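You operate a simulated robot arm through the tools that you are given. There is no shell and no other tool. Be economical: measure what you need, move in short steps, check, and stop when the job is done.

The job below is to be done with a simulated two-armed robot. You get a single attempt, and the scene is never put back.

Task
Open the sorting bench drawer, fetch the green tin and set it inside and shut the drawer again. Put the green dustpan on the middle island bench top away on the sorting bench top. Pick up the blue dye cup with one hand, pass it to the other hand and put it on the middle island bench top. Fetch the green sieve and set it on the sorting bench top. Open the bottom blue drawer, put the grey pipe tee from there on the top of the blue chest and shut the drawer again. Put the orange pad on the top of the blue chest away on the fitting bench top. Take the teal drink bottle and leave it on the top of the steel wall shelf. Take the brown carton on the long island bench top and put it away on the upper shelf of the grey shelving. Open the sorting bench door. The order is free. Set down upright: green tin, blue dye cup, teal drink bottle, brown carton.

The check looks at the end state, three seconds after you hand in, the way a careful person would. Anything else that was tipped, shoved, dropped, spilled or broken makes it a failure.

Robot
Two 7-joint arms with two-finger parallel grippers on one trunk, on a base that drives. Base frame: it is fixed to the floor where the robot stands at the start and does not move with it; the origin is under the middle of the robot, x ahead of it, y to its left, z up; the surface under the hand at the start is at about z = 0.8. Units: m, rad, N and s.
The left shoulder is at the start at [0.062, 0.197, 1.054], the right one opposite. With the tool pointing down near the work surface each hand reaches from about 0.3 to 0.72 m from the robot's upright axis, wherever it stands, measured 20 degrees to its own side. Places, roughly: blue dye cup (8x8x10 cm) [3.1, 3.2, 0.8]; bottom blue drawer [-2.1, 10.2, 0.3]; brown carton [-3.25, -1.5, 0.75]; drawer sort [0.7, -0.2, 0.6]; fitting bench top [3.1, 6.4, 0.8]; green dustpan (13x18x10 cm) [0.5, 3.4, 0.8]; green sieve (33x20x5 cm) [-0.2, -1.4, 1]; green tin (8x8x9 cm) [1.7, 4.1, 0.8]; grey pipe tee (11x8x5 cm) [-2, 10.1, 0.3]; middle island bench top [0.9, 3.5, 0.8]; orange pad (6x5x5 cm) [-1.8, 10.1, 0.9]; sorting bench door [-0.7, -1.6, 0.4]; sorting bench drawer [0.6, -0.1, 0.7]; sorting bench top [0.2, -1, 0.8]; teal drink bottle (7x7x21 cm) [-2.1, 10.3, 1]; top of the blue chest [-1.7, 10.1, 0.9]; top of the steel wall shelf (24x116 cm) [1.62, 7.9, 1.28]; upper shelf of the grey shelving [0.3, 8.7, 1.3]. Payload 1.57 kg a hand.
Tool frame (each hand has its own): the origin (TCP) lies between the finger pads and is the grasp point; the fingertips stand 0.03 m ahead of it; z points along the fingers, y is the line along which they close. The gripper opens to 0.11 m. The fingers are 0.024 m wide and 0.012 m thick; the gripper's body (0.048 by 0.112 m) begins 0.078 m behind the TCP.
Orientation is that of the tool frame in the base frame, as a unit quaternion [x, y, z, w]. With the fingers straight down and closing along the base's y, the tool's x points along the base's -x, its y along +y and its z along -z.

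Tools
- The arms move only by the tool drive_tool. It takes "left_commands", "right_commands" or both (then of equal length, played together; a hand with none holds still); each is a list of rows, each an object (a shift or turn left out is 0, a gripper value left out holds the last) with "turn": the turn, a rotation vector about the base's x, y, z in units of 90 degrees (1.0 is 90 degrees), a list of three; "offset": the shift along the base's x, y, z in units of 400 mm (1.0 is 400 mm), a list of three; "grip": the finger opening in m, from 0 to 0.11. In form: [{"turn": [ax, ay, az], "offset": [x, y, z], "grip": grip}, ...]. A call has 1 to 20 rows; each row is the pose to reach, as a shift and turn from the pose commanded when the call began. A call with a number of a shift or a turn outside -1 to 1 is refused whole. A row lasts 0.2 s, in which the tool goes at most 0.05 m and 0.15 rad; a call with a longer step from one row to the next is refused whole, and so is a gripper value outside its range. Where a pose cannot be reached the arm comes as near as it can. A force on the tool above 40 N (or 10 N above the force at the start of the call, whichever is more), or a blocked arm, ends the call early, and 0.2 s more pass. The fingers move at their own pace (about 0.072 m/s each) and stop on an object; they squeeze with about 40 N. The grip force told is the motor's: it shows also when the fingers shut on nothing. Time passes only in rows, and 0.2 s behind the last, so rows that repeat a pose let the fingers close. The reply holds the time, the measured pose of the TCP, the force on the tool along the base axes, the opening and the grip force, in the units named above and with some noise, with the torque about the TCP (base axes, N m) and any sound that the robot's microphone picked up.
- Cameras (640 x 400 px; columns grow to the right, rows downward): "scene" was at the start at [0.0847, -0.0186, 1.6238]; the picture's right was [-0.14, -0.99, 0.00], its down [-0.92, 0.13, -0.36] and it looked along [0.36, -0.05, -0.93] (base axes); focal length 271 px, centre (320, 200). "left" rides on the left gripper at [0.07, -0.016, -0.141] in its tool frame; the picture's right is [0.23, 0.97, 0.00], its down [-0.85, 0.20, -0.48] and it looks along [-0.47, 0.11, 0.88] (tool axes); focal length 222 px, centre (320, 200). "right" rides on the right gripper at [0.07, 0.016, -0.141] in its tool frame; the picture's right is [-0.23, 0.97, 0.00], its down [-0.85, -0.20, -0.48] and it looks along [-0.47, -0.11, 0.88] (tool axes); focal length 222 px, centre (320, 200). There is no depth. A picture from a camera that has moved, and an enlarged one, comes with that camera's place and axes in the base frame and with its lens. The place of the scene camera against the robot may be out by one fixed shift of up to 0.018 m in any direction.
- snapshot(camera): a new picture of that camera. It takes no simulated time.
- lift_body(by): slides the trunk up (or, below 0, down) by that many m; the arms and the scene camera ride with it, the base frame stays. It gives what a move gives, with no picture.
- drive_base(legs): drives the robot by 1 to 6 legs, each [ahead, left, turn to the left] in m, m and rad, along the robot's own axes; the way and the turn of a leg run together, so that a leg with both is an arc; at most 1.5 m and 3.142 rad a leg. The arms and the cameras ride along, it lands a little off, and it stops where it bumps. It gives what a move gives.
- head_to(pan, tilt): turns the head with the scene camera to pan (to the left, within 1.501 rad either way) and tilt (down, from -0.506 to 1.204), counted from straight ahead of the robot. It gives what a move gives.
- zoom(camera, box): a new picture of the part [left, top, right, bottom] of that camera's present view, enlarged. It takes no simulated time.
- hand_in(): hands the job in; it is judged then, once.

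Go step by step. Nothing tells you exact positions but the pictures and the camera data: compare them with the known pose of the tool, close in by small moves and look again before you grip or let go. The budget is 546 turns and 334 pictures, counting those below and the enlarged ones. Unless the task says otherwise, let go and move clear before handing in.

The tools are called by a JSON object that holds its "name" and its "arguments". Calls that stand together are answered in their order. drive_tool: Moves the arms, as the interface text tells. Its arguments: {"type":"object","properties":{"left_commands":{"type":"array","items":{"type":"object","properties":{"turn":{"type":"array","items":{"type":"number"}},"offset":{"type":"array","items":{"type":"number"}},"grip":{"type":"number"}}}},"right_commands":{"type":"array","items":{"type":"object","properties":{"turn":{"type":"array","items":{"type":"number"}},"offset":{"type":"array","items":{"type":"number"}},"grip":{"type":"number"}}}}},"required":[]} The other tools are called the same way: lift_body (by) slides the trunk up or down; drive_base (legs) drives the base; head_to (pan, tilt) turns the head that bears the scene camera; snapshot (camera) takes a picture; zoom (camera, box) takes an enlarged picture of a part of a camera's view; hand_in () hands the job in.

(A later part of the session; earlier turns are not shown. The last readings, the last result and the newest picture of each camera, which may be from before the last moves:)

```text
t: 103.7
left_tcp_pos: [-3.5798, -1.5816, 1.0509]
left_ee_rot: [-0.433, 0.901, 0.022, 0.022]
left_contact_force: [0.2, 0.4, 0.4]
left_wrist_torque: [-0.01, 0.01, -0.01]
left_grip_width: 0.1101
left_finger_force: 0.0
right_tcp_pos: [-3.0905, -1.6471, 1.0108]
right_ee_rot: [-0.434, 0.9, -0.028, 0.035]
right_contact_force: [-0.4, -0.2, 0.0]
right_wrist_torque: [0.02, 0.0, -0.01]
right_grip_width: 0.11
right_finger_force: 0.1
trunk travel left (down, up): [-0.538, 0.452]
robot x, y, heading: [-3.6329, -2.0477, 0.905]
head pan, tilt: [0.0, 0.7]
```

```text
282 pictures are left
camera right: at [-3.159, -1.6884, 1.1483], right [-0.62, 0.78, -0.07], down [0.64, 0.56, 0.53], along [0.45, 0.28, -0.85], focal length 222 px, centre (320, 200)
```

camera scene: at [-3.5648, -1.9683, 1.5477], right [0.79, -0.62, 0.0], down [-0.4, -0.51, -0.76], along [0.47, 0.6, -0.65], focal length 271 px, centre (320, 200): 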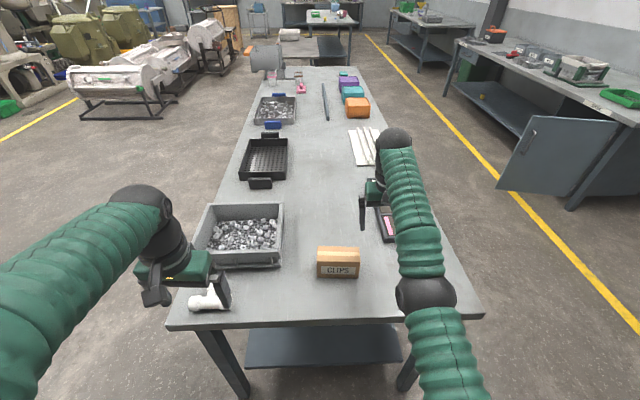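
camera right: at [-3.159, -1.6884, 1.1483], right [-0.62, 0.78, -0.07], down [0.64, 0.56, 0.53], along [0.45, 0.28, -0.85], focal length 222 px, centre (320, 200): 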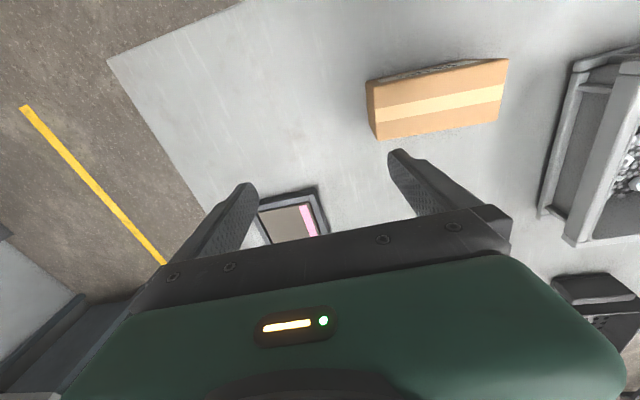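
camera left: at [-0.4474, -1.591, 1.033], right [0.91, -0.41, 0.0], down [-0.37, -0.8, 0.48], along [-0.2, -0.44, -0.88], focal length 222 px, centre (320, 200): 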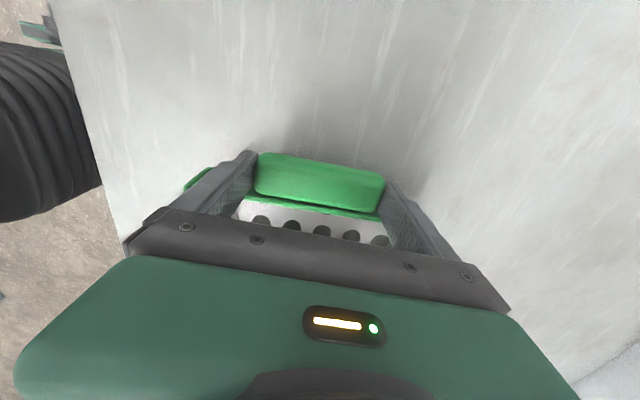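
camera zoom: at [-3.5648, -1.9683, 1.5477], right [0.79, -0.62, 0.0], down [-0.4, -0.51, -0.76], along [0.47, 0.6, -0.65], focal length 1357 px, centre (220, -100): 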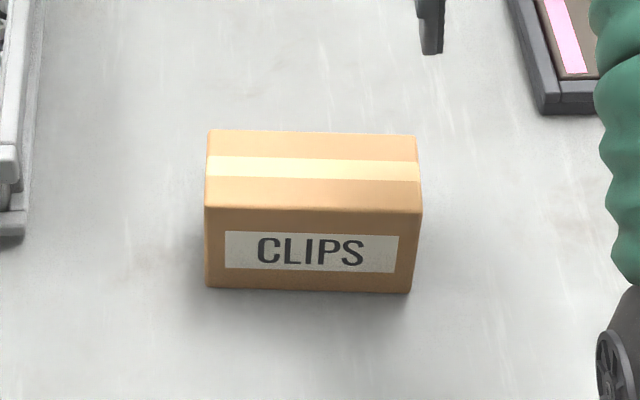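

Carton is ≈13.6 × 6.5 × 9 cm. Since the shelf needs a front insertion, I'll grip it from its end with a forward-pitched hand, standing in the aisle facing the long island.

{"name": "drive_base", "arguments": {"legs": [[0, -0.95, 0], [0.72, 0, 0], [0, 0, 1.573]]}}

{"name": "snapshot", "arguments": {"camera": "scene"}}

```text
t: 116.0
left_tcp_pos: [-2.9094, -1.9957, 1.0487]
left_ee_rot: [0.938, -0.344, -0.032, 0.0]
left_contact_force: [-0.7, -1.1, -0.5]
left_wrist_torque: [-0.03, -0.03, 0.0]
left_grip_width: 0.11
left_finger_force: 0.0
right_tcp_pos: [-2.8301, -1.5093, 1.0117]
right_ee_rot: [0.938, -0.342, -0.004, -0.046]
right_contact_force: [0.3, -0.2, -0.8]
right_wrist_torque: [0.06, 0.0, -0.01]
right_grip_width: 0.11
right_finger_force: 0.0
trunk travel left (down, up): [-0.538, 0.452]
robot x, y, heading: [-2.4391, -2.0625, 2.447]
head pan, tilt: [0.0, 0.7]
```

```text
281 pictures are left
camera scene: at [-2.5364, -1.9977, 1.5477], right [0.64, 0.77, 0.0], down [0.5, -0.41, -0.76], along [-0.59, 0.49, -0.65], focal length 271 px, centre (320, 200)
```

scene: 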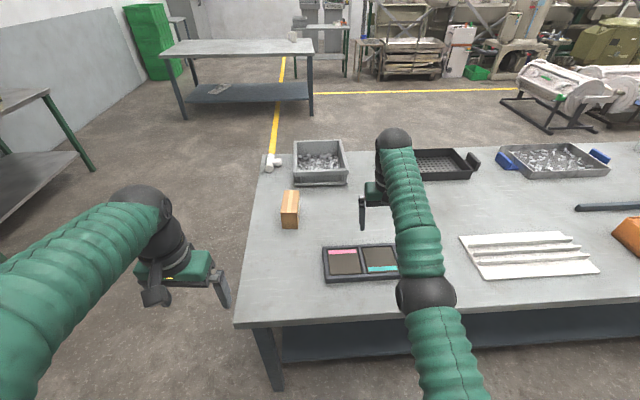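

Carton is 0.88 m ahead and 0.085 m left. I'll use the left hand: pitch it 60° forward and bring it in front.

{"name": "drive_tool", "arguments": {"left_commands": [{"offset": [-0.018, 0.076, 0], "turn": [0.0534, 0.064, 0]}, {"offset": [-0.036, 0.152, 0], "turn": [0.1067, 0.128, 0]}, {"offset": [-0.054, 0.228, 0], "turn": [0.16, 0.192, 0]}, {"offset": [-0.072, 0.304, 0], "turn": [0.2135, 0.256, 0]}, {"offset": [-0.09, 0.38, 0], "turn": [0.267, 0.32, 0]}, {"offset": [-0.108, 0.456, 0], "turn": [0.32, 0.384, 0]}, {"offset": [-0.126, 0.532, 0], "turn": [0.3736, 0.448, 0]}, {"offset": [-0.144, 0.608, 0], "turn": [0.427, 0.512, 0]}, {"offset": [-0.144, 0.608, 0], "turn": [0.427, 0.512, 0]}]}}

{"name": "snapshot", "arguments": {"camera": "left"}}

{"name": "snapshot", "arguments": {"camera": "scene"}}

```text
t: 118.0
left_tcp_pos: [-2.9656, -1.7551, 1.0511]
left_ee_rot: [0.799, -0.288, -0.5, -0.169]
left_contact_force: [0.2, 0.0, -0.9]
left_wrist_torque: [-0.01, 0.0, 0.0]
left_grip_width: 0.1098
left_finger_force: 0.0
right_tcp_pos: [-2.8285, -1.5083, 1.012]
right_ee_rot: [0.938, -0.343, -0.003, -0.044]
right_contact_force: [0.4, -0.3, 0.3]
right_wrist_torque: [0.0, 0.02, -0.02]
right_grip_width: 0.1101
right_finger_force: 0.1
trunk travel left (down, up): [-0.538, 0.452]
robot x, y, heading: [-2.4376, -2.0629, 2.447]
head pan, tilt: [0.0, 0.7]
```

```text
280 pictures are left
camera left: at [-2.8338, -1.8403, 1.0501], right [-0.54, -0.82, -0.19], down [-0.08, -0.17, 0.98], along [-0.84, 0.54, 0.03], focal length 222 px, centre (320, 200)
```

left: 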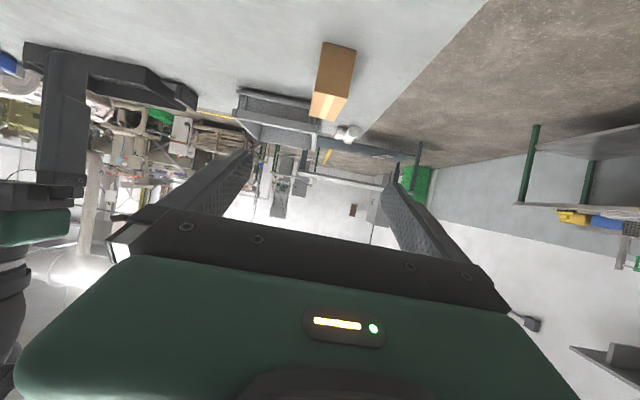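

```text
279 pictures are left
camera scene: at [-2.5357, -1.9978, 1.5477], right [0.64, 0.77, 0.0], down [0.5, -0.41, -0.76], along [-0.59, 0.49, -0.65], focal length 271 px, centre (320, 200)
```

scene: 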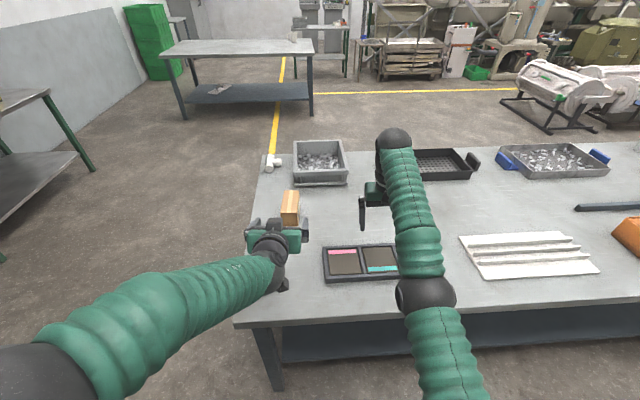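

The left camera suggests the bench top could be higher (~0.8) than assumed. Move closer and lower a bit, and triangulate.

{"name": "drive_tool", "arguments": {"left_commands": [{"offset": [-0.06, 0.053, -0.07]}, {"offset": [-0.12, 0.106, -0.14]}, {"offset": [-0.18, 0.16, -0.2]}, {"offset": [-0.2, 0.18, -0.26]}, {"offset": [-0.2, 0.18, -0.26]}]}}

{"name": "snapshot", "arguments": {"camera": "left"}}

{"name": "zoom", "arguments": {"camera": "scene", "box": [220, 150, 400, 270]}}

```text
t: 119.2
left_tcp_pos: [-3.0455, -1.6813, 0.9454]
left_ee_rot: [0.8, -0.288, -0.499, -0.169]
left_contact_force: [0.4, 0.0, -0.9]
left_wrist_torque: [-0.02, -0.02, -0.03]
left_grip_width: 0.11
left_finger_force: 0.2
right_tcp_pos: [-2.8282, -1.5094, 1.0109]
right_ee_rot: [0.938, -0.343, -0.002, -0.044]
right_contact_force: [-0.3, 0.2, -0.1]
right_wrist_torque: [-0.01, -0.02, -0.02]
right_grip_width: 0.1099
right_finger_force: 0.0
trunk travel left (down, up): [-0.538, 0.452]
robot x, y, heading: [-2.4391, -2.0659, 2.449]
head pan, tilt: [0.0, 0.7]
```

```text
278 pictures are left
camera left: at [-2.9128, -1.7665, 0.9447], right [-0.54, -0.82, -0.19], down [-0.08, -0.17, 0.98], along [-0.84, 0.54, 0.03], focal length 222 px, centre (320, 200)
```

left: 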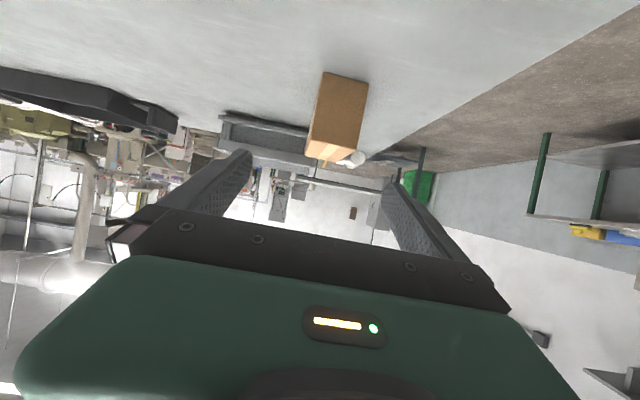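

```text
3.33 times, centred on (310, 210) of scene
camera zoom: at [-2.5364, -1.9974, 1.5477], right [0.64, 0.77, 0.0], down [0.5, -0.41, -0.76], along [-0.59, 0.49, -0.65], focal length 904 px, centre (353, 167)
```

zoom: 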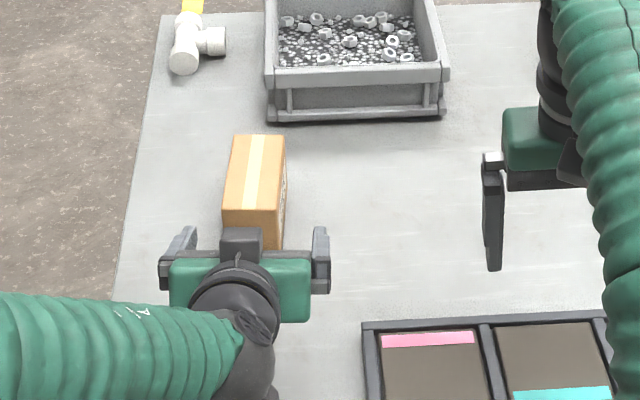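

Triangulated: bench top z≈0.805, carton near-end bottom at (-3.134,-1.628), so centre ≈(-3.187,-1.587). Lower to z 0.868 and align laterally.

{"name": "drive_tool", "arguments": {"left_commands": [{"offset": [-0.012, -0.015, -0.06]}, {"offset": [-0.025, -0.031, -0.12]}, {"offset": [-0.025, -0.031, -0.185]}, {"offset": [-0.025, -0.031, -0.185]}]}}

{"name": "snapshot", "arguments": {"camera": "left"}}

```text
t: 120.2
left_tcp_pos: [-3.056, -1.6938, 0.8709]
left_ee_rot: [0.8, -0.287, -0.499, -0.168]
left_contact_force: [1.4, 0.1, -0.7]
left_wrist_torque: [0.02, -0.01, 0.02]
left_grip_width: 0.1101
left_finger_force: 0.1
right_tcp_pos: [-2.8291, -1.5086, 1.0117]
right_ee_rot: [0.938, -0.343, -0.001, -0.043]
right_contact_force: [-0.2, 0.9, -0.8]
right_wrist_torque: [0.01, 0.0, -0.02]
right_grip_width: 0.1099
right_finger_force: 0.1
trunk travel left (down, up): [-0.538, 0.452]
robot x, y, heading: [-2.4447, -2.0616, 2.451]
head pan, tilt: [0.0, 0.7]
```

```text
276 pictures are left
camera left: at [-2.9244, -1.7789, 0.8706], right [-0.54, -0.82, -0.19], down [-0.08, -0.17, 0.98], along [-0.84, 0.54, 0.03], focal length 222 px, centre (320, 200)
```

left: 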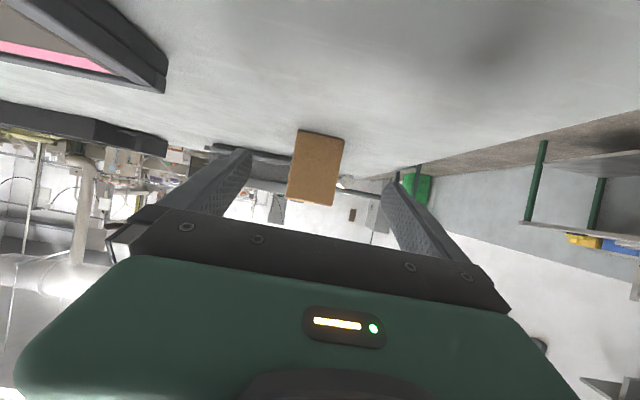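

Well centred. Advance 15 cm and grip.

{"name": "drive_tool", "arguments": {"left_commands": [{"offset": [-0.075, 0.06, -0.003]}, {"offset": [-0.15, 0.12, -0.006]}, {"offset": [-0.225, 0.18, -0.01]}, {"offset": [-0.285, 0.23, -0.015]}, {"offset": [-0.285, 0.23, -0.015]}]}}

{"name": "snapshot", "arguments": {"camera": "left"}}

{"name": "zoom", "arguments": {"camera": "scene", "box": [220, 150, 400, 270]}}

```text
t: 121.4
left_tcp_pos: [-3.1703, -1.6014, 0.8679]
left_ee_rot: [0.8, -0.289, -0.498, -0.169]
left_contact_force: [-0.8, -0.6, 0.2]
left_wrist_torque: [0.01, -0.01, -0.04]
left_grip_width: 0.1099
left_finger_force: 0.1
right_tcp_pos: [-2.8284, -1.5089, 1.0114]
right_ee_rot: [0.938, -0.344, 0.0, -0.042]
right_contact_force: [0.1, -0.6, -0.2]
right_wrist_torque: [0.0, 0.01, -0.02]
right_grip_width: 0.1099
right_finger_force: 0.0
trunk travel left (down, up): [-0.538, 0.452]
robot x, y, heading: [-2.4402, -2.063, 2.449]
head pan, tilt: [0.0, 0.7]
```

```text
275 pictures are left
camera left: at [-3.0381, -1.6872, 0.8671], right [-0.54, -0.82, -0.19], down [-0.08, -0.17, 0.98], along [-0.84, 0.54, 0.03], focal length 222 px, centre (320, 200)
```

left: 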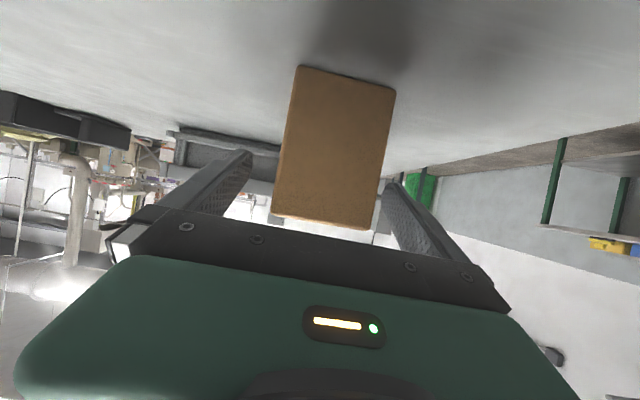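

```text
3.33 times, centred on (310, 210) of scene
camera zoom: at [-2.537, -1.997, 1.5476], right [0.64, 0.77, 0.0], down [0.5, -0.41, -0.76], along [-0.59, 0.49, -0.65], focal length 904 px, centre (353, 167)
```

zoom: 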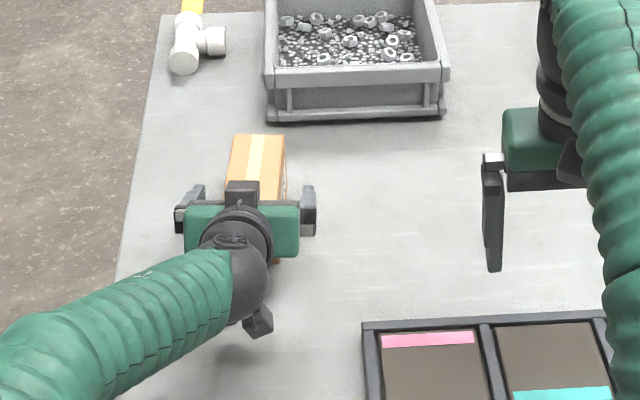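

Carton top is ~0.88, so lower 1.8 cm more and close.

{"name": "drive_tool", "arguments": {"left_commands": [{"offset": [0, 0, -0.025]}, {"offset": [0, 0, -0.045]}, {"offset": [0, 0, -0.045], "grip": 0.08}, {"offset": [0, 0, -0.045], "grip": 0.06}, {"offset": [0, 0, -0.045], "grip": 0.03}, {"offset": [0, 0, -0.045], "grip": 0.03}, {"offset": [0, 0, -0.045], "grip": 0.03}]}}

```text
t: 123.0
left_tcp_pos: [-3.1689, -1.6019, 0.8488]
left_ee_rot: [0.8, -0.288, -0.499, -0.169]
left_contact_force: [0.5, 0.7, 1.8]
left_wrist_torque: [0.1, -0.09, 0.05]
left_grip_width: 0.0598
left_finger_force: 40.4
right_tcp_pos: [-2.8293, -1.5085, 1.0109]
right_ee_rot: [0.938, -0.343, 0.0, -0.044]
right_contact_force: [0.7, -0.3, -0.8]
right_wrist_torque: [-0.02, 0.02, 0.01]
right_grip_width: 0.1101
right_finger_force: 0.1
trunk travel left (down, up): [-0.538, 0.452]
robot x, y, heading: [-2.4383, -2.0611, 2.446]
head pan, tilt: [0.0, 0.7]
```

Gripped at 6 cm width. Lift with the trunk and check.

{"name": "lift_body", "arguments": {"by": 0.15}}

{"name": "snapshot", "arguments": {"camera": "left"}}

{"name": "snapshot", "arguments": {"camera": "scene"}}

```text
t: 124.8
left_tcp_pos: [-3.1707, -1.601, 0.9973]
left_ee_rot: [0.801, -0.288, -0.498, -0.168]
left_contact_force: [-0.8, 0.3, -3.5]
left_wrist_torque: [-0.08, -0.06, 0.0]
left_grip_width: 0.0597
left_finger_force: 40.2
right_tcp_pos: [-2.8289, -1.5086, 1.1583]
right_ee_rot: [0.938, -0.343, 0.002, -0.043]
right_contact_force: [-0.4, -1.3, -0.4]
right_wrist_torque: [-0.01, 0.03, 0.03]
right_grip_width: 0.11
right_finger_force: 0.1
trunk travel left (down, up): [-0.688, 0.302]
robot x, y, heading: [-2.44, -2.0636, 2.445]
head pan, tilt: [0.0, 0.7]
```

```text
273 pictures are left
camera left: at [-3.0386, -1.6858, 0.9969], right [-0.54, -0.82, -0.19], down [-0.08, -0.17, 0.98], along [-0.84, 0.54, 0.03], focal length 222 px, centre (320, 200)
```

left: 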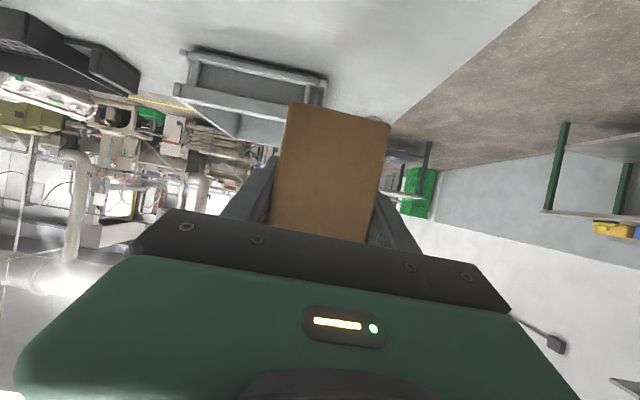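

```text
272 pictures are left
camera scene: at [-2.5391, -1.9955, 1.6974], right [0.64, 0.77, 0.0], down [0.5, -0.41, -0.76], along [-0.59, 0.49, -0.65], focal length 271 px, centre (320, 200)
```

scene: 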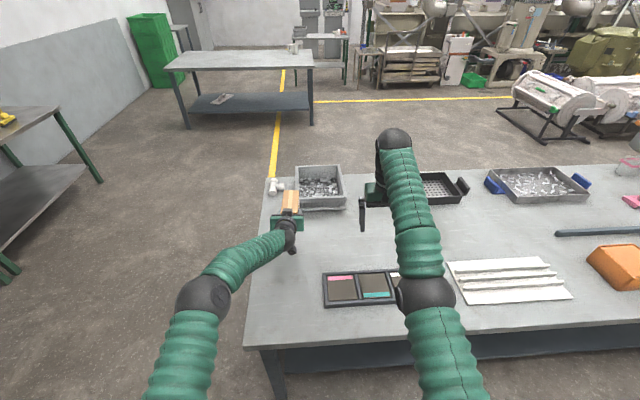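

Carton lifted cleanly. Now back off, turn to face along the aisle (+p), and drive toward the far wall.

{"name": "drive_base", "arguments": {"legs": [[-0.25, 0, 0], [0, 0, -1.538]]}}

{"name": "head_to", "arguments": {"pan": 0, "tilt": 0.35}}

{"name": "snapshot", "arguments": {"camera": "scene"}}

```text
t: 130.3
left_tcp_pos: [-1.8245, -1.4706, 0.9976]
left_ee_rot: [-0.382, 0.759, 0.246, 0.466]
left_contact_force: [-0.7, 0.1, -3.5]
left_wrist_torque: [-0.06, 0.09, 0.01]
left_grip_width: 0.0599
left_finger_force: 39.8
right_tcp_pos: [-1.715, -1.8056, 1.1588]
right_ee_rot: [-0.446, 0.894, -0.032, 0.03]
right_contact_force: [1.2, -0.4, 0.4]
right_wrist_torque: [-0.02, 0.02, 0.01]
right_grip_width: 0.1101
right_finger_force: 0.0
trunk travel left (down, up): [-0.688, 0.302]
robot x, y, heading: [-2.2514, -2.2248, 0.929]
head pan, tilt: [0.0, 0.7]
```

```text
t: 131.1
left_tcp_pos: [-1.8243, -1.4727, 1.0003]
left_ee_rot: [-0.382, 0.759, 0.246, 0.466]
left_contact_force: [-0.3, -0.9, -1.7]
left_wrist_torque: [-0.11, 0.07, 0.0]
left_grip_width: 0.06
left_finger_force: 40.3
right_tcp_pos: [-1.7158, -1.8099, 1.1548]
right_ee_rot: [-0.445, 0.895, -0.036, 0.02]
right_contact_force: [0.1, -0.1, 0.4]
right_wrist_torque: [0.02, 0.03, -0.01]
right_grip_width: 0.11
right_finger_force: 0.0
trunk travel left (down, up): [-0.688, 0.302]
robot x, y, heading: [-2.2475, -2.2258, 0.929]
head pan, tilt: [0.0, 0.351]
```

```text
271 pictures are left
camera scene: at [-2.1729, -2.1301, 1.7287], right [0.8, -0.6, 0.0], down [-0.21, -0.28, -0.94], along [0.56, 0.75, -0.35], focal length 271 px, centre (320, 200)
```

scene: 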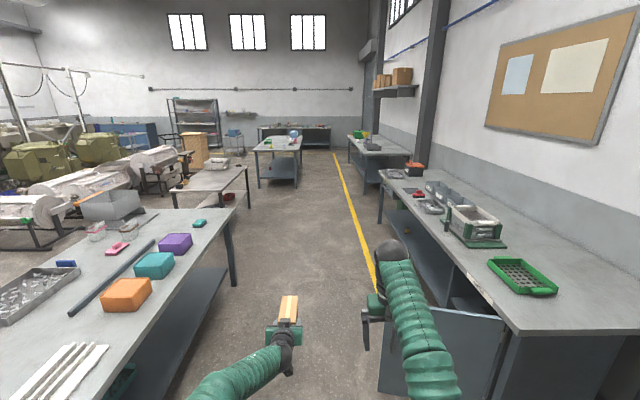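

The aisle is clear. Drive 4.5 m along it, then re-check the position.

{"name": "drive_base", "arguments": {"legs": [[1.5, 0.1, -0.02], [1.5, 0, 0], [1.5, -0.08, 0]]}}

{"name": "snapshot", "arguments": {"camera": "scene"}}

```text
refused: leg 1 is longer than a leg can be; nothing moved
```

```text
270 pictures are left
camera scene: at [-2.1729, -2.1301, 1.7287], right [0.8, -0.6, 0.0], down [-0.21, -0.28, -0.94], along [0.56, 0.75, -0.35], focal length 271 px, centre (320, 200)
```

scene: 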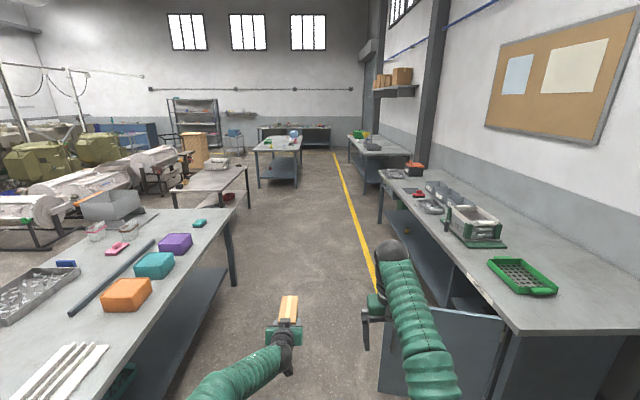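

{"name": "drive_base", "arguments": {"legs": [[1.48, 0.1, -0.02], [1.48, 0, 0], [1.48, -0.08, 0]]}}

```text
t: 152.5
left_tcp_pos: [1.0111, 1.9861, 1.0009]
left_ee_rot: [-0.366, 0.767, 0.236, 0.471]
left_contact_force: [-0.4, 0.4, -3.1]
left_wrist_torque: [-0.09, 0.04, -0.02]
left_grip_width: 0.0596
left_finger_force: 40.0
right_tcp_pos: [1.1042, 1.6436, 1.155]
right_ee_rot: [-0.426, 0.904, -0.037, 0.021]
right_contact_force: [-1.0, 0.7, -0.2]
right_wrist_torque: [0.03, 0.03, 0.03]
right_grip_width: 0.11
right_finger_force: 0.0
trunk travel left (down, up): [-0.688, 0.302]
robot x, y, heading: [0.5568, 1.2488, 0.89]
head pan, tilt: [0.0, 0.351]
```

{"name": "snapshot", "arguments": {"camera": "scene"}}

```text
269 pictures are left
camera scene: at [0.6344, 1.3435, 1.7288], right [0.78, -0.63, 0.0], down [-0.22, -0.27, -0.94], along [0.59, 0.73, -0.35], focal length 271 px, centre (320, 200)
```

scene: 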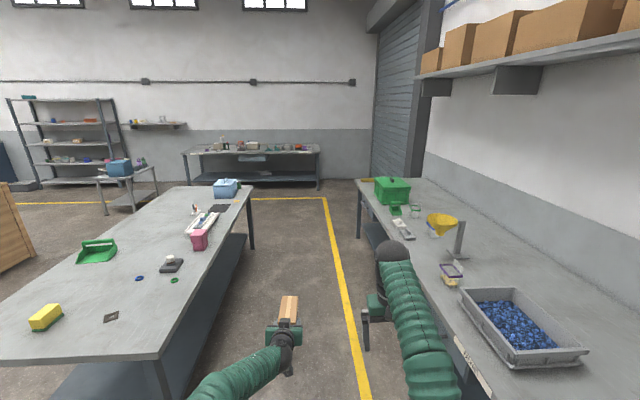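

{"name": "drive_base", "arguments": {"legs": [[1.45, 0.04, 0.017], [1.45, 0, 0], [1.0, 0, 0]]}}

{"name": "head_to", "arguments": {"pan": 0.7, "tilt": 0.3}}

{"name": "snapshot", "arguments": {"camera": "scene"}}

```text
t: 171.1
left_tcp_pos: [3.4438, 4.9777, 1.0038]
left_ee_rot: [-0.363, 0.768, 0.235, 0.473]
left_contact_force: [0.6, -0.3, -2.9]
left_wrist_torque: [-0.09, 0.06, 0.0]
left_grip_width: 0.0597
left_finger_force: 40.4
right_tcp_pos: [3.5348, 4.6341, 1.1502]
right_ee_rot: [-0.422, 0.905, -0.042, 0.01]
right_contact_force: [0.4, -0.2, 0.4]
right_wrist_torque: [0.01, -0.03, 0.04]
right_grip_width: 0.1098
right_finger_force: 0.0
trunk travel left (down, up): [-0.688, 0.302]
robot x, y, heading: [2.9871, 4.2524, 0.882]
head pan, tilt: [0.0, 0.351]
```

```text
t: 172.2
left_tcp_pos: [3.4438, 4.9778, 1.0051]
left_ee_rot: [-0.362, 0.767, 0.235, 0.474]
left_contact_force: [-0.5, -0.5, -2.8]
left_wrist_torque: [-0.07, 0.06, 0.03]
left_grip_width: 0.0598
left_finger_force: 40.1
right_tcp_pos: [3.5319, 4.6317, 1.1461]
right_ee_rot: [-0.422, 0.905, -0.048, 0.0]
right_contact_force: [-0.6, 0.5, 0.3]
right_wrist_torque: [-0.01, 0.0, 0.0]
right_grip_width: 0.1102
right_finger_force: 0.0
trunk travel left (down, up): [-0.688, 0.302]
robot x, y, heading: [2.9864, 4.2499, 0.875]
head pan, tilt: [0.7, 0.3]
```

```text
268 pictures are left
camera scene: at [3.0045, 4.3622, 1.7336], right [1.0, 0.01, 0.0], down [0.0, -0.3, -0.95], along [-0.01, 0.95, -0.3], focal length 271 px, centre (320, 200)
```

scene: 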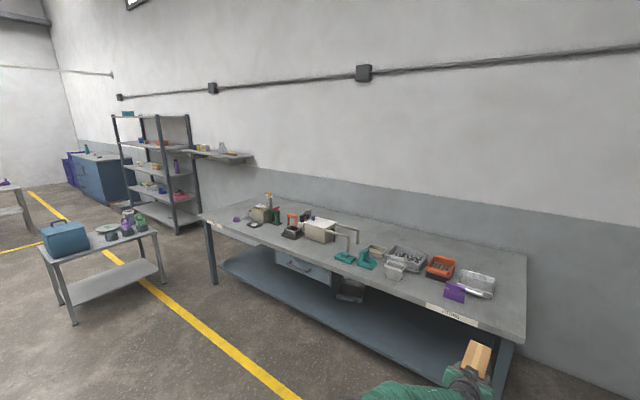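

I'm at the end of the aisle. I'll turn to face +q and go through the gap between the middle island and the small table.

{"name": "drive_base", "arguments": {"legs": [[-0.28, 0, 0], [0, 0, 1.6]]}}

{"name": "head_to", "arguments": {"pan": 0, "tilt": 0.35}}

{"name": "snapshot", "arguments": {"camera": "scene"}}

```text
t: 177.9
left_tcp_pos: [2.0837, 4.4953, 1.0046]
left_ee_rot: [0.799, -0.287, -0.501, -0.17]
left_contact_force: [0.3, 0.6, -3.5]
left_wrist_torque: [-0.09, -0.08, 0.0]
left_grip_width: 0.0596
left_finger_force: 40.1
right_tcp_pos: [2.4286, 4.5835, 1.1466]
right_ee_rot: [0.939, -0.342, 0.035, -0.033]
right_contact_force: [0.5, -0.2, 0.7]
right_wrist_torque: [0.04, -0.01, -0.02]
right_grip_width: 0.1101
right_finger_force: 0.1
trunk travel left (down, up): [-0.688, 0.302]
robot x, y, heading: [2.8135, 4.038, 2.452]
head pan, tilt: [0.7, 0.3]
```

```text
t: 179.0
left_tcp_pos: [2.085, 4.4932, 1.0081]
left_ee_rot: [0.798, -0.285, -0.503, -0.169]
left_contact_force: [0.0, 1.1, -3.9]
left_wrist_torque: [-0.07, -0.1, 0.04]
left_grip_width: 0.0597
left_finger_force: 40.1
right_tcp_pos: [2.4322, 4.5812, 1.1426]
right_ee_rot: [0.938, -0.342, 0.046, -0.03]
right_contact_force: [-0.5, -0.4, 0.8]
right_wrist_torque: [-0.03, 0.0, -0.04]
right_grip_width: 0.1101
right_finger_force: 0.1
trunk travel left (down, up): [-0.688, 0.302]
robot x, y, heading: [2.8067, 4.0406, 2.45]
head pan, tilt: [0.0, 0.351]
```

```text
267 pictures are left
camera scene: at [2.7041, 4.1089, 1.7288], right [0.64, 0.77, 0.0], down [0.27, -0.22, -0.94], along [-0.72, 0.6, -0.35], focal length 271 px, centre (320, 200)
```

scene: 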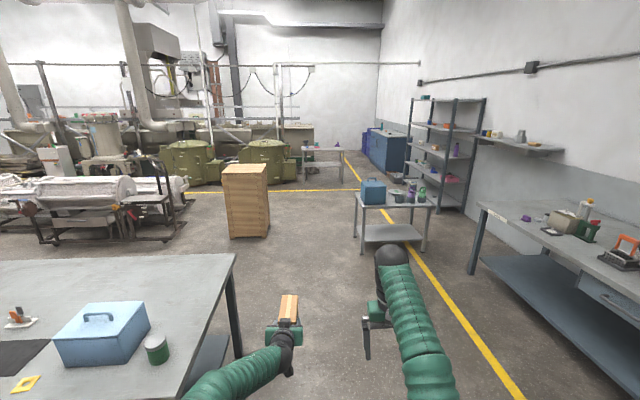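

Path is clear: the gap's centre is on my line (p≈4.91). I also see the green tin near the island corner for later. Drive ahead.

{"name": "drive_base", "arguments": {"legs": [[1.45, 0.02, 0.026], [1.45, 0, 0], [1.45, 0, 0]]}}

{"name": "head_to", "arguments": {"pan": -0.9, "tilt": 0.3}}

{"name": "snapshot", "arguments": {"camera": "scene"}}

```text
t: 199.8
left_tcp_pos: [-1.3506, 7.1395, 1.0079]
left_ee_rot: [0.801, -0.279, -0.504, -0.165]
left_contact_force: [-0.1, 0.7, -3.2]
left_wrist_torque: [-0.06, -0.07, 0.03]
left_grip_width: 0.0598
left_finger_force: 40.2
right_tcp_pos: [-1.005, 7.2328, 1.1409]
right_ee_rot: [0.941, -0.334, 0.045, -0.031]
right_contact_force: [0.0, 0.2, 0.0]
right_wrist_torque: [0.0, 0.0, -0.04]
right_grip_width: 0.11
right_finger_force: 0.2
trunk travel left (down, up): [-0.688, 0.302]
robot x, y, heading: [-0.6203, 6.6943, 2.47]
head pan, tilt: [0.0, 0.351]
```

```text
t: 201.0
left_tcp_pos: [-1.3501, 7.1389, 1.0094]
left_ee_rot: [0.8, -0.279, -0.505, -0.166]
left_contact_force: [0.6, 0.1, -2.6]
left_wrist_torque: [-0.08, -0.08, 0.01]
left_grip_width: 0.0598
left_finger_force: 40.1
right_tcp_pos: [-1.0021, 7.2302, 1.1376]
right_ee_rot: [0.941, -0.334, 0.058, -0.028]
right_contact_force: [-1.2, 0.6, -0.5]
right_wrist_torque: [-0.01, -0.05, 0.0]
right_grip_width: 0.1097
right_finger_force: 0.1
trunk travel left (down, up): [-0.688, 0.302]
robot x, y, heading: [-0.621, 6.6975, 2.471]
head pan, tilt: [-0.901, 0.3]
```

```text
266 pictures are left
camera scene: at [-0.6522, 6.8018, 1.7336], right [1.0, 0.0, 0.0], down [0.0, -0.3, -0.95], along [0.0, 0.95, -0.3], focal length 271 px, centre (320, 200)
```

scene: 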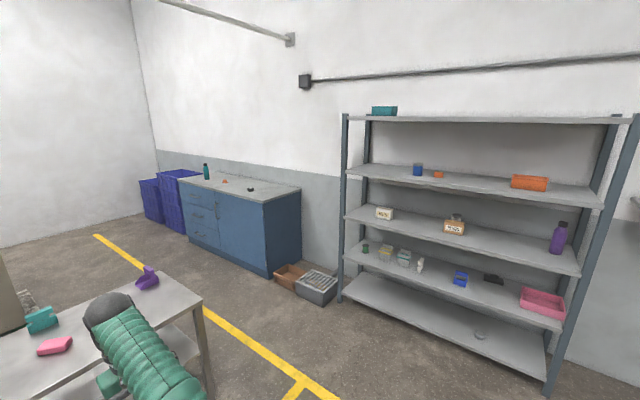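

Upper shelf (second board, z≈1.3) has a free gap at q≈5.0 between the small orange item and the orange box. Turn to face the shelving, stay back, raise trunk and arm.

{"name": "drive_base", "arguments": {"legs": [[0, 0, -1.564], [0.75, 0.27, 0]]}}

{"name": "lift_body", "arguments": {"by": 0.29}}

{"name": "head_to", "arguments": {"pan": 0, "tilt": 0.35}}

{"name": "snapshot", "arguments": {"camera": "scene"}}

```text
t: 209.2
left_tcp_pos: [0.1324, 8.1676, 1.01]
left_ee_rot: [-0.356, 0.768, 0.233, 0.478]
left_contact_force: [-0.2, 0.1, -2.6]
left_wrist_torque: [-0.07, 0.1, 0.02]
left_grip_width: 0.0598
left_finger_force: 39.9
right_tcp_pos: [0.2153, 7.8157, 1.137]
right_ee_rot: [-0.416, 0.907, -0.058, -0.021]
right_contact_force: [-0.4, 0.0, -0.1]
right_wrist_torque: [0.02, 0.01, -0.02]
right_grip_width: 0.1098
right_finger_force: 0.0
trunk travel left (down, up): [-0.688, 0.302]
robot x, y, heading: [-0.3321, 7.4571, 0.873]
head pan, tilt: [-0.901, 0.3]
```

```text
t: 212.1
left_tcp_pos: [0.1316, 8.1667, 1.3024]
left_ee_rot: [-0.356, 0.768, 0.232, 0.479]
left_contact_force: [0.5, -1.1, -3.0]
left_wrist_torque: [-0.1, 0.08, -0.03]
left_grip_width: 0.0601
left_finger_force: 40.4
right_tcp_pos: [0.2133, 7.8135, 1.4208]
right_ee_rot: [-0.415, 0.907, -0.067, -0.035]
right_contact_force: [0.0, -0.1, -0.3]
right_wrist_torque: [0.01, 0.03, 0.03]
right_grip_width: 0.1101
right_finger_force: 0.2
trunk travel left (down, up): [-0.978, 0.012]
robot x, y, heading: [-0.3332, 7.4532, 0.869]
head pan, tilt: [-0.901, 0.3]
```

```text
t: 213.3
left_tcp_pos: [0.1327, 8.1667, 1.3017]
left_ee_rot: [-0.356, 0.767, 0.233, 0.48]
left_contact_force: [0.3, -0.2, -3.3]
left_wrist_torque: [-0.06, 0.09, 0.0]
left_grip_width: 0.0595
left_finger_force: 39.5
right_tcp_pos: [0.2132, 7.8132, 1.4209]
right_ee_rot: [-0.416, 0.906, -0.067, -0.035]
right_contact_force: [0.2, 0.6, 0.3]
right_wrist_torque: [-0.01, 0.01, 0.0]
right_grip_width: 0.1099
right_finger_force: 0.1
trunk travel left (down, up): [-0.978, 0.012]
robot x, y, heading: [-0.3321, 7.4503, 0.866]
head pan, tilt: [0.0, 0.351]
```

```text
265 pictures are left
camera scene: at [-0.251, 7.5409, 2.0188], right [0.76, -0.65, 0.0], down [-0.23, -0.26, -0.94], along [0.61, 0.71, -0.35], focal length 271 px, centre (320, 200)
```

scene: 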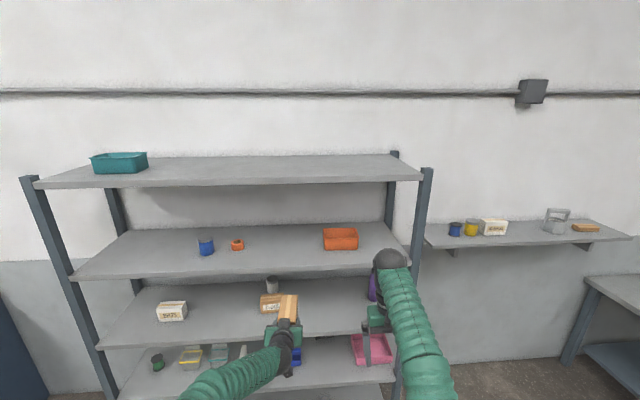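

Raise the left arm 0.12 and align heading, then look through the left camera.

{"name": "drive_tool", "arguments": {"left_commands": [{"offset": [0, 0, 0.1]}, {"offset": [0, 0, 0.2]}, {"offset": [0, 0, 0.3]}, {"offset": [0, 0, 0.3]}]}}

{"name": "drive_base", "arguments": {"legs": [[0.15, 0.04, 0.04]]}}

{"name": "snapshot", "arguments": {"camera": "left"}}

{"name": "snapshot", "arguments": {"camera": "scene"}}

```text
t: 214.3
left_tcp_pos: [0.1339, 8.1661, 1.4219]
left_ee_rot: [-0.357, 0.768, 0.233, 0.478]
left_contact_force: [0.7, 1.2, -2.3]
left_wrist_torque: [-0.11, 0.06, -0.03]
left_grip_width: 0.06
left_finger_force: 40.3
right_tcp_pos: [0.2137, 7.8141, 1.4223]
right_ee_rot: [-0.415, 0.907, -0.066, -0.033]
right_contact_force: [-0.6, -0.2, 1.1]
right_wrist_torque: [-0.03, 0.0, 0.01]
right_grip_width: 0.1099
right_finger_force: 0.0
trunk travel left (down, up): [-0.978, 0.012]
robot x, y, heading: [-0.3326, 7.449, 0.86]
head pan, tilt: [0.0, 0.351]
```

```text
t: 215.7
left_tcp_pos: [0.1698, 8.3113, 1.4278]
left_ee_rot: [-0.369, 0.76, 0.246, 0.475]
left_contact_force: [0.2, -0.6, -3.1]
left_wrist_torque: [-0.09, 0.1, 0.05]
left_grip_width: 0.06
left_finger_force: 40.1
right_tcp_pos: [0.265, 7.9644, 1.426]
right_ee_rot: [-0.434, 0.899, -0.06, -0.028]
right_contact_force: [-0.4, -1.0, 0.2]
right_wrist_torque: [0.04, 0.01, 0.0]
right_grip_width: 0.1102
right_finger_force: 0.1
trunk travel left (down, up): [-0.978, 0.012]
robot x, y, heading: [-0.2653, 7.5918, 0.91]
head pan, tilt: [0.0, 0.351]
```

```text
264 pictures are left
camera left: at [0.0869, 8.1783, 1.4242], right [-0.84, 0.52, -0.18], down [-0.18, 0.05, 0.98], along [0.52, 0.86, 0.05], focal length 222 px, centre (320, 200)
```

left: 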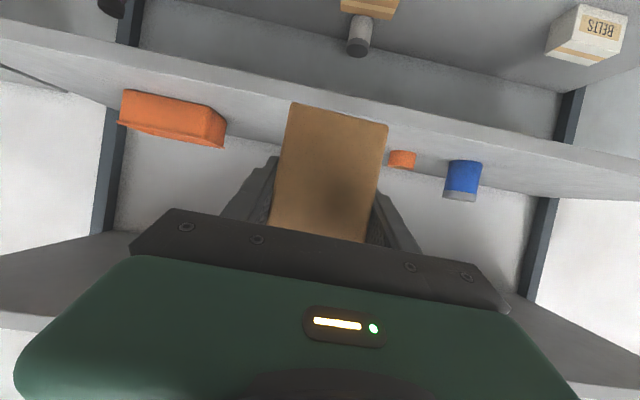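

```text
263 pictures are left
camera scene: at [-0.1876, 7.6658, 2.0197], right [0.79, -0.62, -0.01], down [-0.22, -0.26, -0.94], along [0.58, 0.74, -0.34], focal length 271 px, centre (320, 200)
```

scene: 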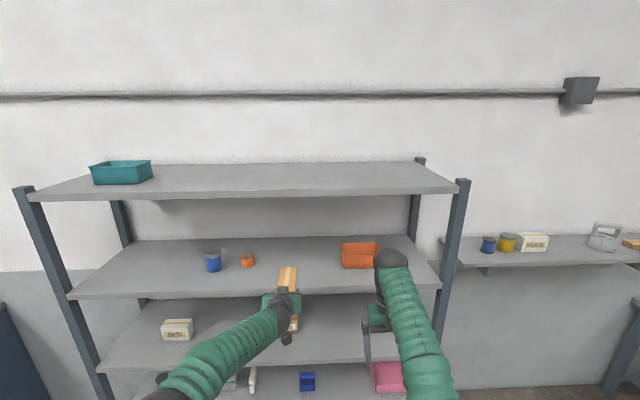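

Aligned with the gap and 10 cm above the shelf. Drive in 0.31 m.

{"name": "drive_base", "arguments": {"legs": [[0.31, 0.01, 0]]}}

{"name": "snapshot", "arguments": {"camera": "scene"}}

{"name": "snapshot", "arguments": {"camera": "left"}}

```text
t: 217.8
left_tcp_pos: [0.3457, 8.5693, 1.4293]
left_ee_rot: [-0.371, 0.758, 0.245, 0.477]
left_contact_force: [-0.2, -0.4, -2.9]
left_wrist_torque: [-0.1, 0.09, -0.04]
left_grip_width: 0.0601
left_finger_force: 39.7
right_tcp_pos: [0.4413, 8.22, 1.4214]
right_ee_rot: [-0.434, 0.897, -0.069, -0.038]
right_contact_force: [-0.1, -0.1, -0.3]
right_wrist_torque: [-0.01, 0.02, -0.01]
right_grip_width: 0.1102
right_finger_force: 0.0
trunk travel left (down, up): [-0.978, 0.012]
robot x, y, heading: [-0.0886, 7.8408, 0.91]
head pan, tilt: [0.0, 0.351]
```

```text
262 pictures are left
camera scene: at [-0.0096, 7.9269, 2.0194], right [0.79, -0.61, 0.0], down [-0.21, -0.27, -0.94], along [0.58, 0.74, -0.34], focal length 271 px, centre (320, 200)
```

scene: 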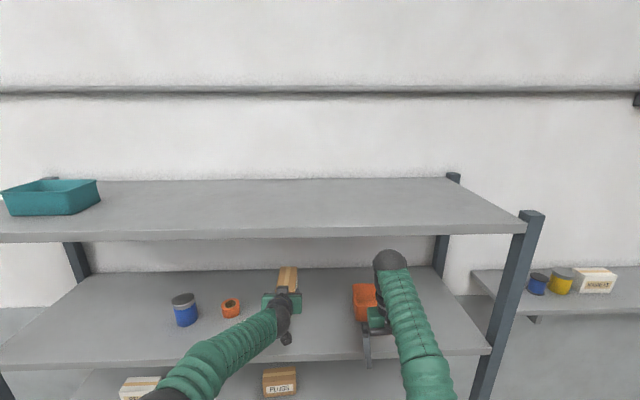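

```text
261 pictures are left
camera left: at [0.264, 8.4351, 1.4247], right [-0.84, 0.51, -0.19], down [-0.18, 0.06, 0.98], along [0.51, 0.86, 0.05], focal length 222 px, centre (320, 200)
```

left: 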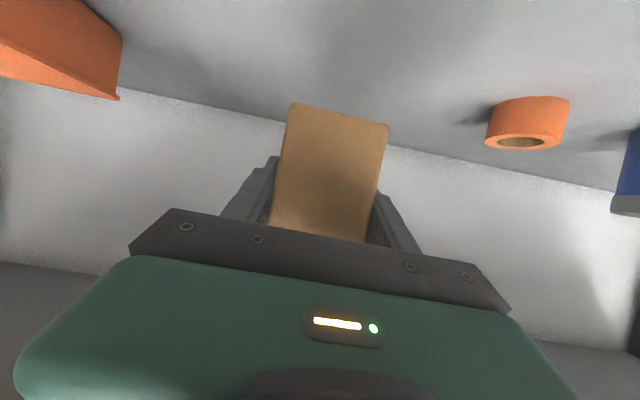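

Carton is well inside the shelf. Lower slowly to contact.

{"name": "drive_tool", "arguments": {"left_commands": [{"offset": [0, 0, -0.06]}, {"offset": [0, 0, -0.12]}, {"offset": [0, 0, -0.16]}, {"offset": [0, 0, -0.17]}, {"offset": [0, 0, -0.18]}, {"offset": [0, 0, -0.19]}, {"offset": [0, 0, -0.2]}, {"offset": [0, 0, -0.21]}, {"offset": [0, 0, -0.22]}, {"offset": [0, 0, -0.23]}, {"offset": [0, 0, -0.24]}, {"offset": [0, 0, -0.25]}, {"offset": [0, 0, -0.26]}, {"offset": [0, 0, -0.27]}, {"offset": [0, 0, -0.28]}, {"offset": [0, 0, -0.29]}]}}

{"name": "snapshot", "arguments": {"camera": "left"}}

```text
t: 220.1
left_tcp_pos: [0.3457, 8.5739, 1.3475]
left_ee_rot: [-0.372, 0.754, 0.249, 0.482]
left_contact_force: [-1.8, -2.6, 9.0]
left_wrist_torque: [-0.69, 0.11, -0.14]
left_grip_width: 0.0599
left_finger_force: 39.8
right_tcp_pos: [0.4364, 8.2192, 1.4126]
right_ee_rot: [-0.433, 0.896, -0.079, -0.055]
right_contact_force: [0.2, 1.0, -0.1]
right_wrist_torque: [0.02, 0.03, 0.01]
right_grip_width: 0.1101
right_finger_force: 0.1
trunk travel left (down, up): [-0.978, 0.012]
robot x, y, heading: [-0.0809, 7.8426, 0.909]
head pan, tilt: [0.0, 0.351]
stopped in row 11 (left hand): the force on the tool passed its limit at 47 N (the readings are from after the stop); the commanded pose is now the measured one
```

```text
260 pictures are left
camera left: at [0.2627, 8.4387, 1.3411], right [-0.84, 0.51, -0.19], down [-0.2, 0.04, 0.98], along [0.51, 0.86, 0.07], focal length 222 px, centre (320, 200)
```

left: 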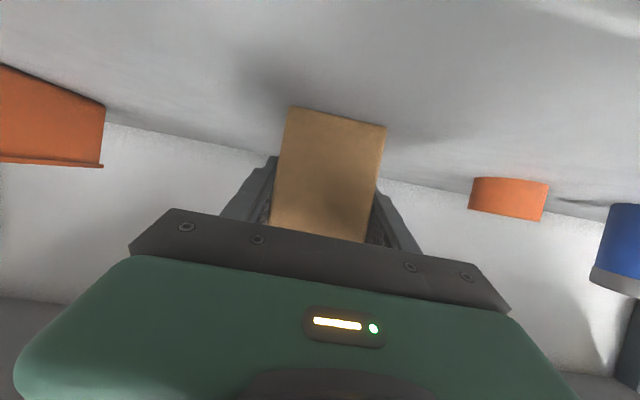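

Contact. Open slowly and check it stands.

{"name": "drive_tool", "arguments": {"left_commands": [{"grip": 0.064}, {"grip": 0.07}, {"grip": 0.085}, {"grip": 0.1}, {"grip": 0.11}, {"grip": 0.11}]}}

{"name": "snapshot", "arguments": {"camera": "left"}}

```text
t: 221.4
left_tcp_pos: [0.3453, 8.5738, 1.3459]
left_ee_rot: [-0.372, 0.754, 0.248, 0.48]
left_contact_force: [0.2, -0.9, 0.5]
left_wrist_torque: [-0.04, 0.0, 0.03]
left_grip_width: 0.11
left_finger_force: 0.0
right_tcp_pos: [0.4375, 8.2183, 1.4101]
right_ee_rot: [-0.432, 0.896, -0.083, -0.061]
right_contact_force: [-0.4, 0.6, -1.4]
right_wrist_torque: [0.0, -0.02, 0.01]
right_grip_width: 0.1101
right_finger_force: 0.1
trunk travel left (down, up): [-0.978, 0.012]
robot x, y, heading: [-0.0863, 7.8414, 0.908]
head pan, tilt: [0.0, 0.351]
```

```text
259 pictures are left
camera left: at [0.2628, 8.4389, 1.3399], right [-0.84, 0.51, -0.19], down [-0.19, 0.05, 0.98], along [0.51, 0.86, 0.06], focal length 222 px, centre (320, 200)
```

left: 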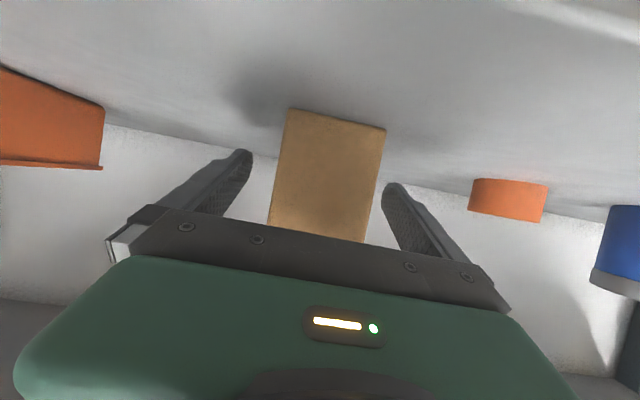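

Stable. Back straight out.

{"name": "drive_base", "arguments": {"legs": [[-0.4, 0, 0]]}}

{"name": "snapshot", "arguments": {"camera": "scene"}}

```text
t: 223.9
left_tcp_pos: [0.1068, 8.2647, 1.3418]
left_ee_rot: [-0.372, 0.756, 0.247, 0.48]
left_contact_force: [-0.6, -0.2, 0.1]
left_wrist_torque: [0.03, -0.02, 0.01]
left_grip_width: 0.1097
left_finger_force: 0.0
right_tcp_pos: [0.1982, 7.9105, 1.4074]
right_ee_rot: [-0.433, 0.896, -0.083, -0.061]
right_contact_force: [-1.2, -0.2, 0.5]
right_wrist_torque: [-0.01, -0.01, -0.05]
right_grip_width: 0.1099
right_finger_force: 0.1
trunk travel left (down, up): [-0.978, 0.012]
robot x, y, heading: [-0.3246, 7.5324, 0.91]
head pan, tilt: [0.0, 0.351]
```

```text
258 pictures are left
camera scene: at [-0.2473, 7.6282, 2.0184], right [0.79, -0.61, 0.0], down [-0.21, -0.28, -0.94], along [0.58, 0.74, -0.35], focal length 271 px, centre (320, 200)
```

scene: 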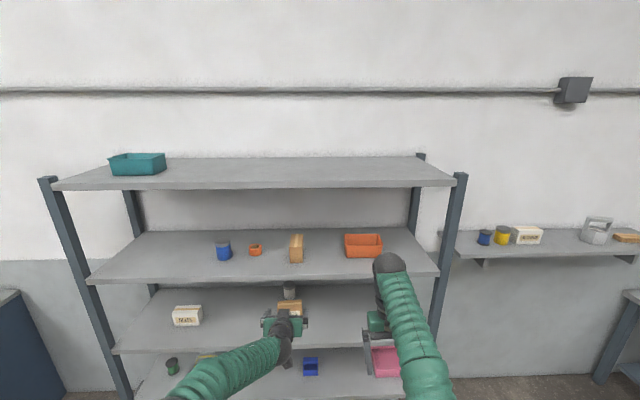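

Carton stands on the upper shelf. Next the blue chest to my left; look that way first.

{"name": "head_to", "arguments": {"pan": 1.3, "tilt": 0.6}}

{"name": "snapshot", "arguments": {"camera": "scene"}}

```text
t: 225.4
left_tcp_pos: [0.1035, 8.2592, 1.3476]
left_ee_rot: [-0.372, 0.755, 0.248, 0.481]
left_contact_force: [0.0, 0.1, -0.7]
left_wrist_torque: [0.02, -0.01, 0.04]
left_grip_width: 0.1101
left_finger_force: 0.1
right_tcp_pos: [0.1933, 7.9038, 1.4058]
right_ee_rot: [-0.432, 0.895, -0.089, -0.073]
right_contact_force: [0.8, -0.4, -0.3]
right_wrist_torque: [0.0, 0.02, -0.01]
right_grip_width: 0.1103
right_finger_force: 0.1
trunk travel left (down, up): [-0.978, 0.012]
robot x, y, heading: [-0.3277, 7.5331, 0.909]
head pan, tilt: [1.3, 0.6]
```

```text
257 pictures are left
camera scene: at [-0.3601, 7.6215, 1.9963], right [0.8, 0.6, 0.0], down [0.33, -0.46, -0.82], along [-0.49, 0.66, -0.57], focal length 271 px, centre (320, 200)
```

scene: 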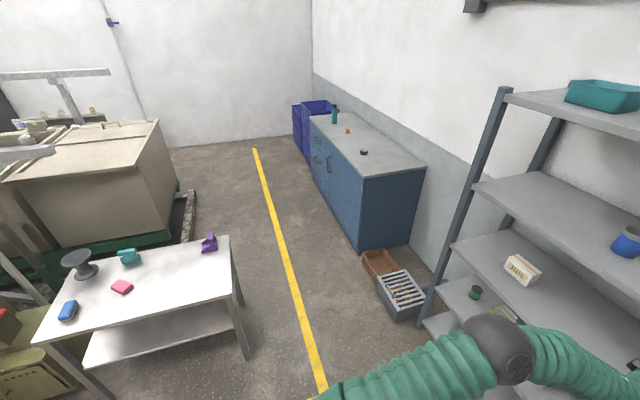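

I'll turn to +q, slide slightly toward the wall to clear the table, drive up alongside the chest and turn to face it.

{"name": "drive_base", "arguments": {"legs": [[0, 0, 1.569], [0, -0.25, 0], [1.45, 0, 0], [1.3, 0, 0]]}}

{"name": "head_to", "arguments": {"pan": -1.2, "tilt": 0.8}}

{"name": "snapshot", "arguments": {"camera": "scene"}}

```text
t: 243.9
left_tcp_pos: [-3.0473, 9.8577, 1.3478]
left_ee_rot: [0.792, -0.281, -0.515, -0.171]
left_contact_force: [0.3, -0.4, 0.2]
left_wrist_torque: [0.01, -0.01, 0.0]
left_grip_width: 0.1101
left_finger_force: 0.1
right_tcp_pos: [-2.6869, 9.9395, 1.4064]
right_ee_rot: [0.933, -0.34, 0.115, -0.01]
right_contact_force: [-0.3, 0.0, -0.7]
right_wrist_torque: [0.0, 0.0, -0.05]
right_grip_width: 0.1099
right_finger_force: 0.1
trunk travel left (down, up): [-0.978, 0.012]
robot x, y, heading: [-2.3323, 9.4126, 2.448]
head pan, tilt: [1.3, 0.6]
```

```text
t: 246.2
left_tcp_pos: [-3.0458, 9.8565, 1.35]
left_ee_rot: [0.791, -0.281, -0.515, -0.173]
left_contact_force: [0.6, 0.1, -0.1]
left_wrist_torque: [0.05, 0.02, -0.01]
left_grip_width: 0.1099
left_finger_force: 0.0
right_tcp_pos: [-2.6855, 9.9386, 1.4]
right_ee_rot: [0.932, -0.34, 0.122, -0.008]
right_contact_force: [0.3, -0.1, -0.6]
right_wrist_torque: [0.02, 0.01, 0.01]
right_grip_width: 0.1099
right_finger_force: 0.0
trunk travel left (down, up): [-0.978, 0.012]
robot x, y, heading: [-2.3294, 9.4096, 2.455]
head pan, tilt: [-1.201, 0.799]
```

```text
256 pictures are left
camera scene: at [-2.3386, 9.5004, 1.9795], right [0.95, -0.31, 0.0], down [-0.22, -0.68, -0.7], along [0.22, 0.66, -0.72], focal length 271 px, centre (320, 200)
```

scene: 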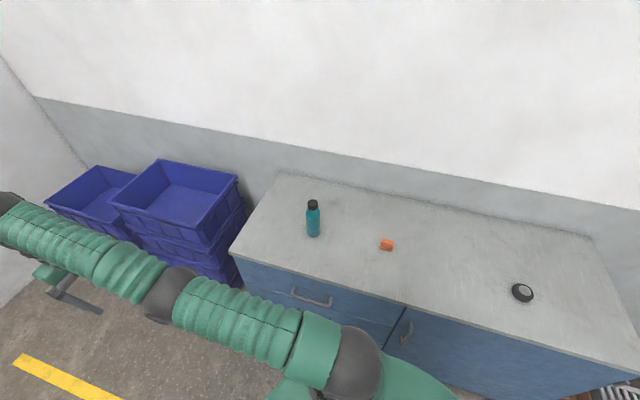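

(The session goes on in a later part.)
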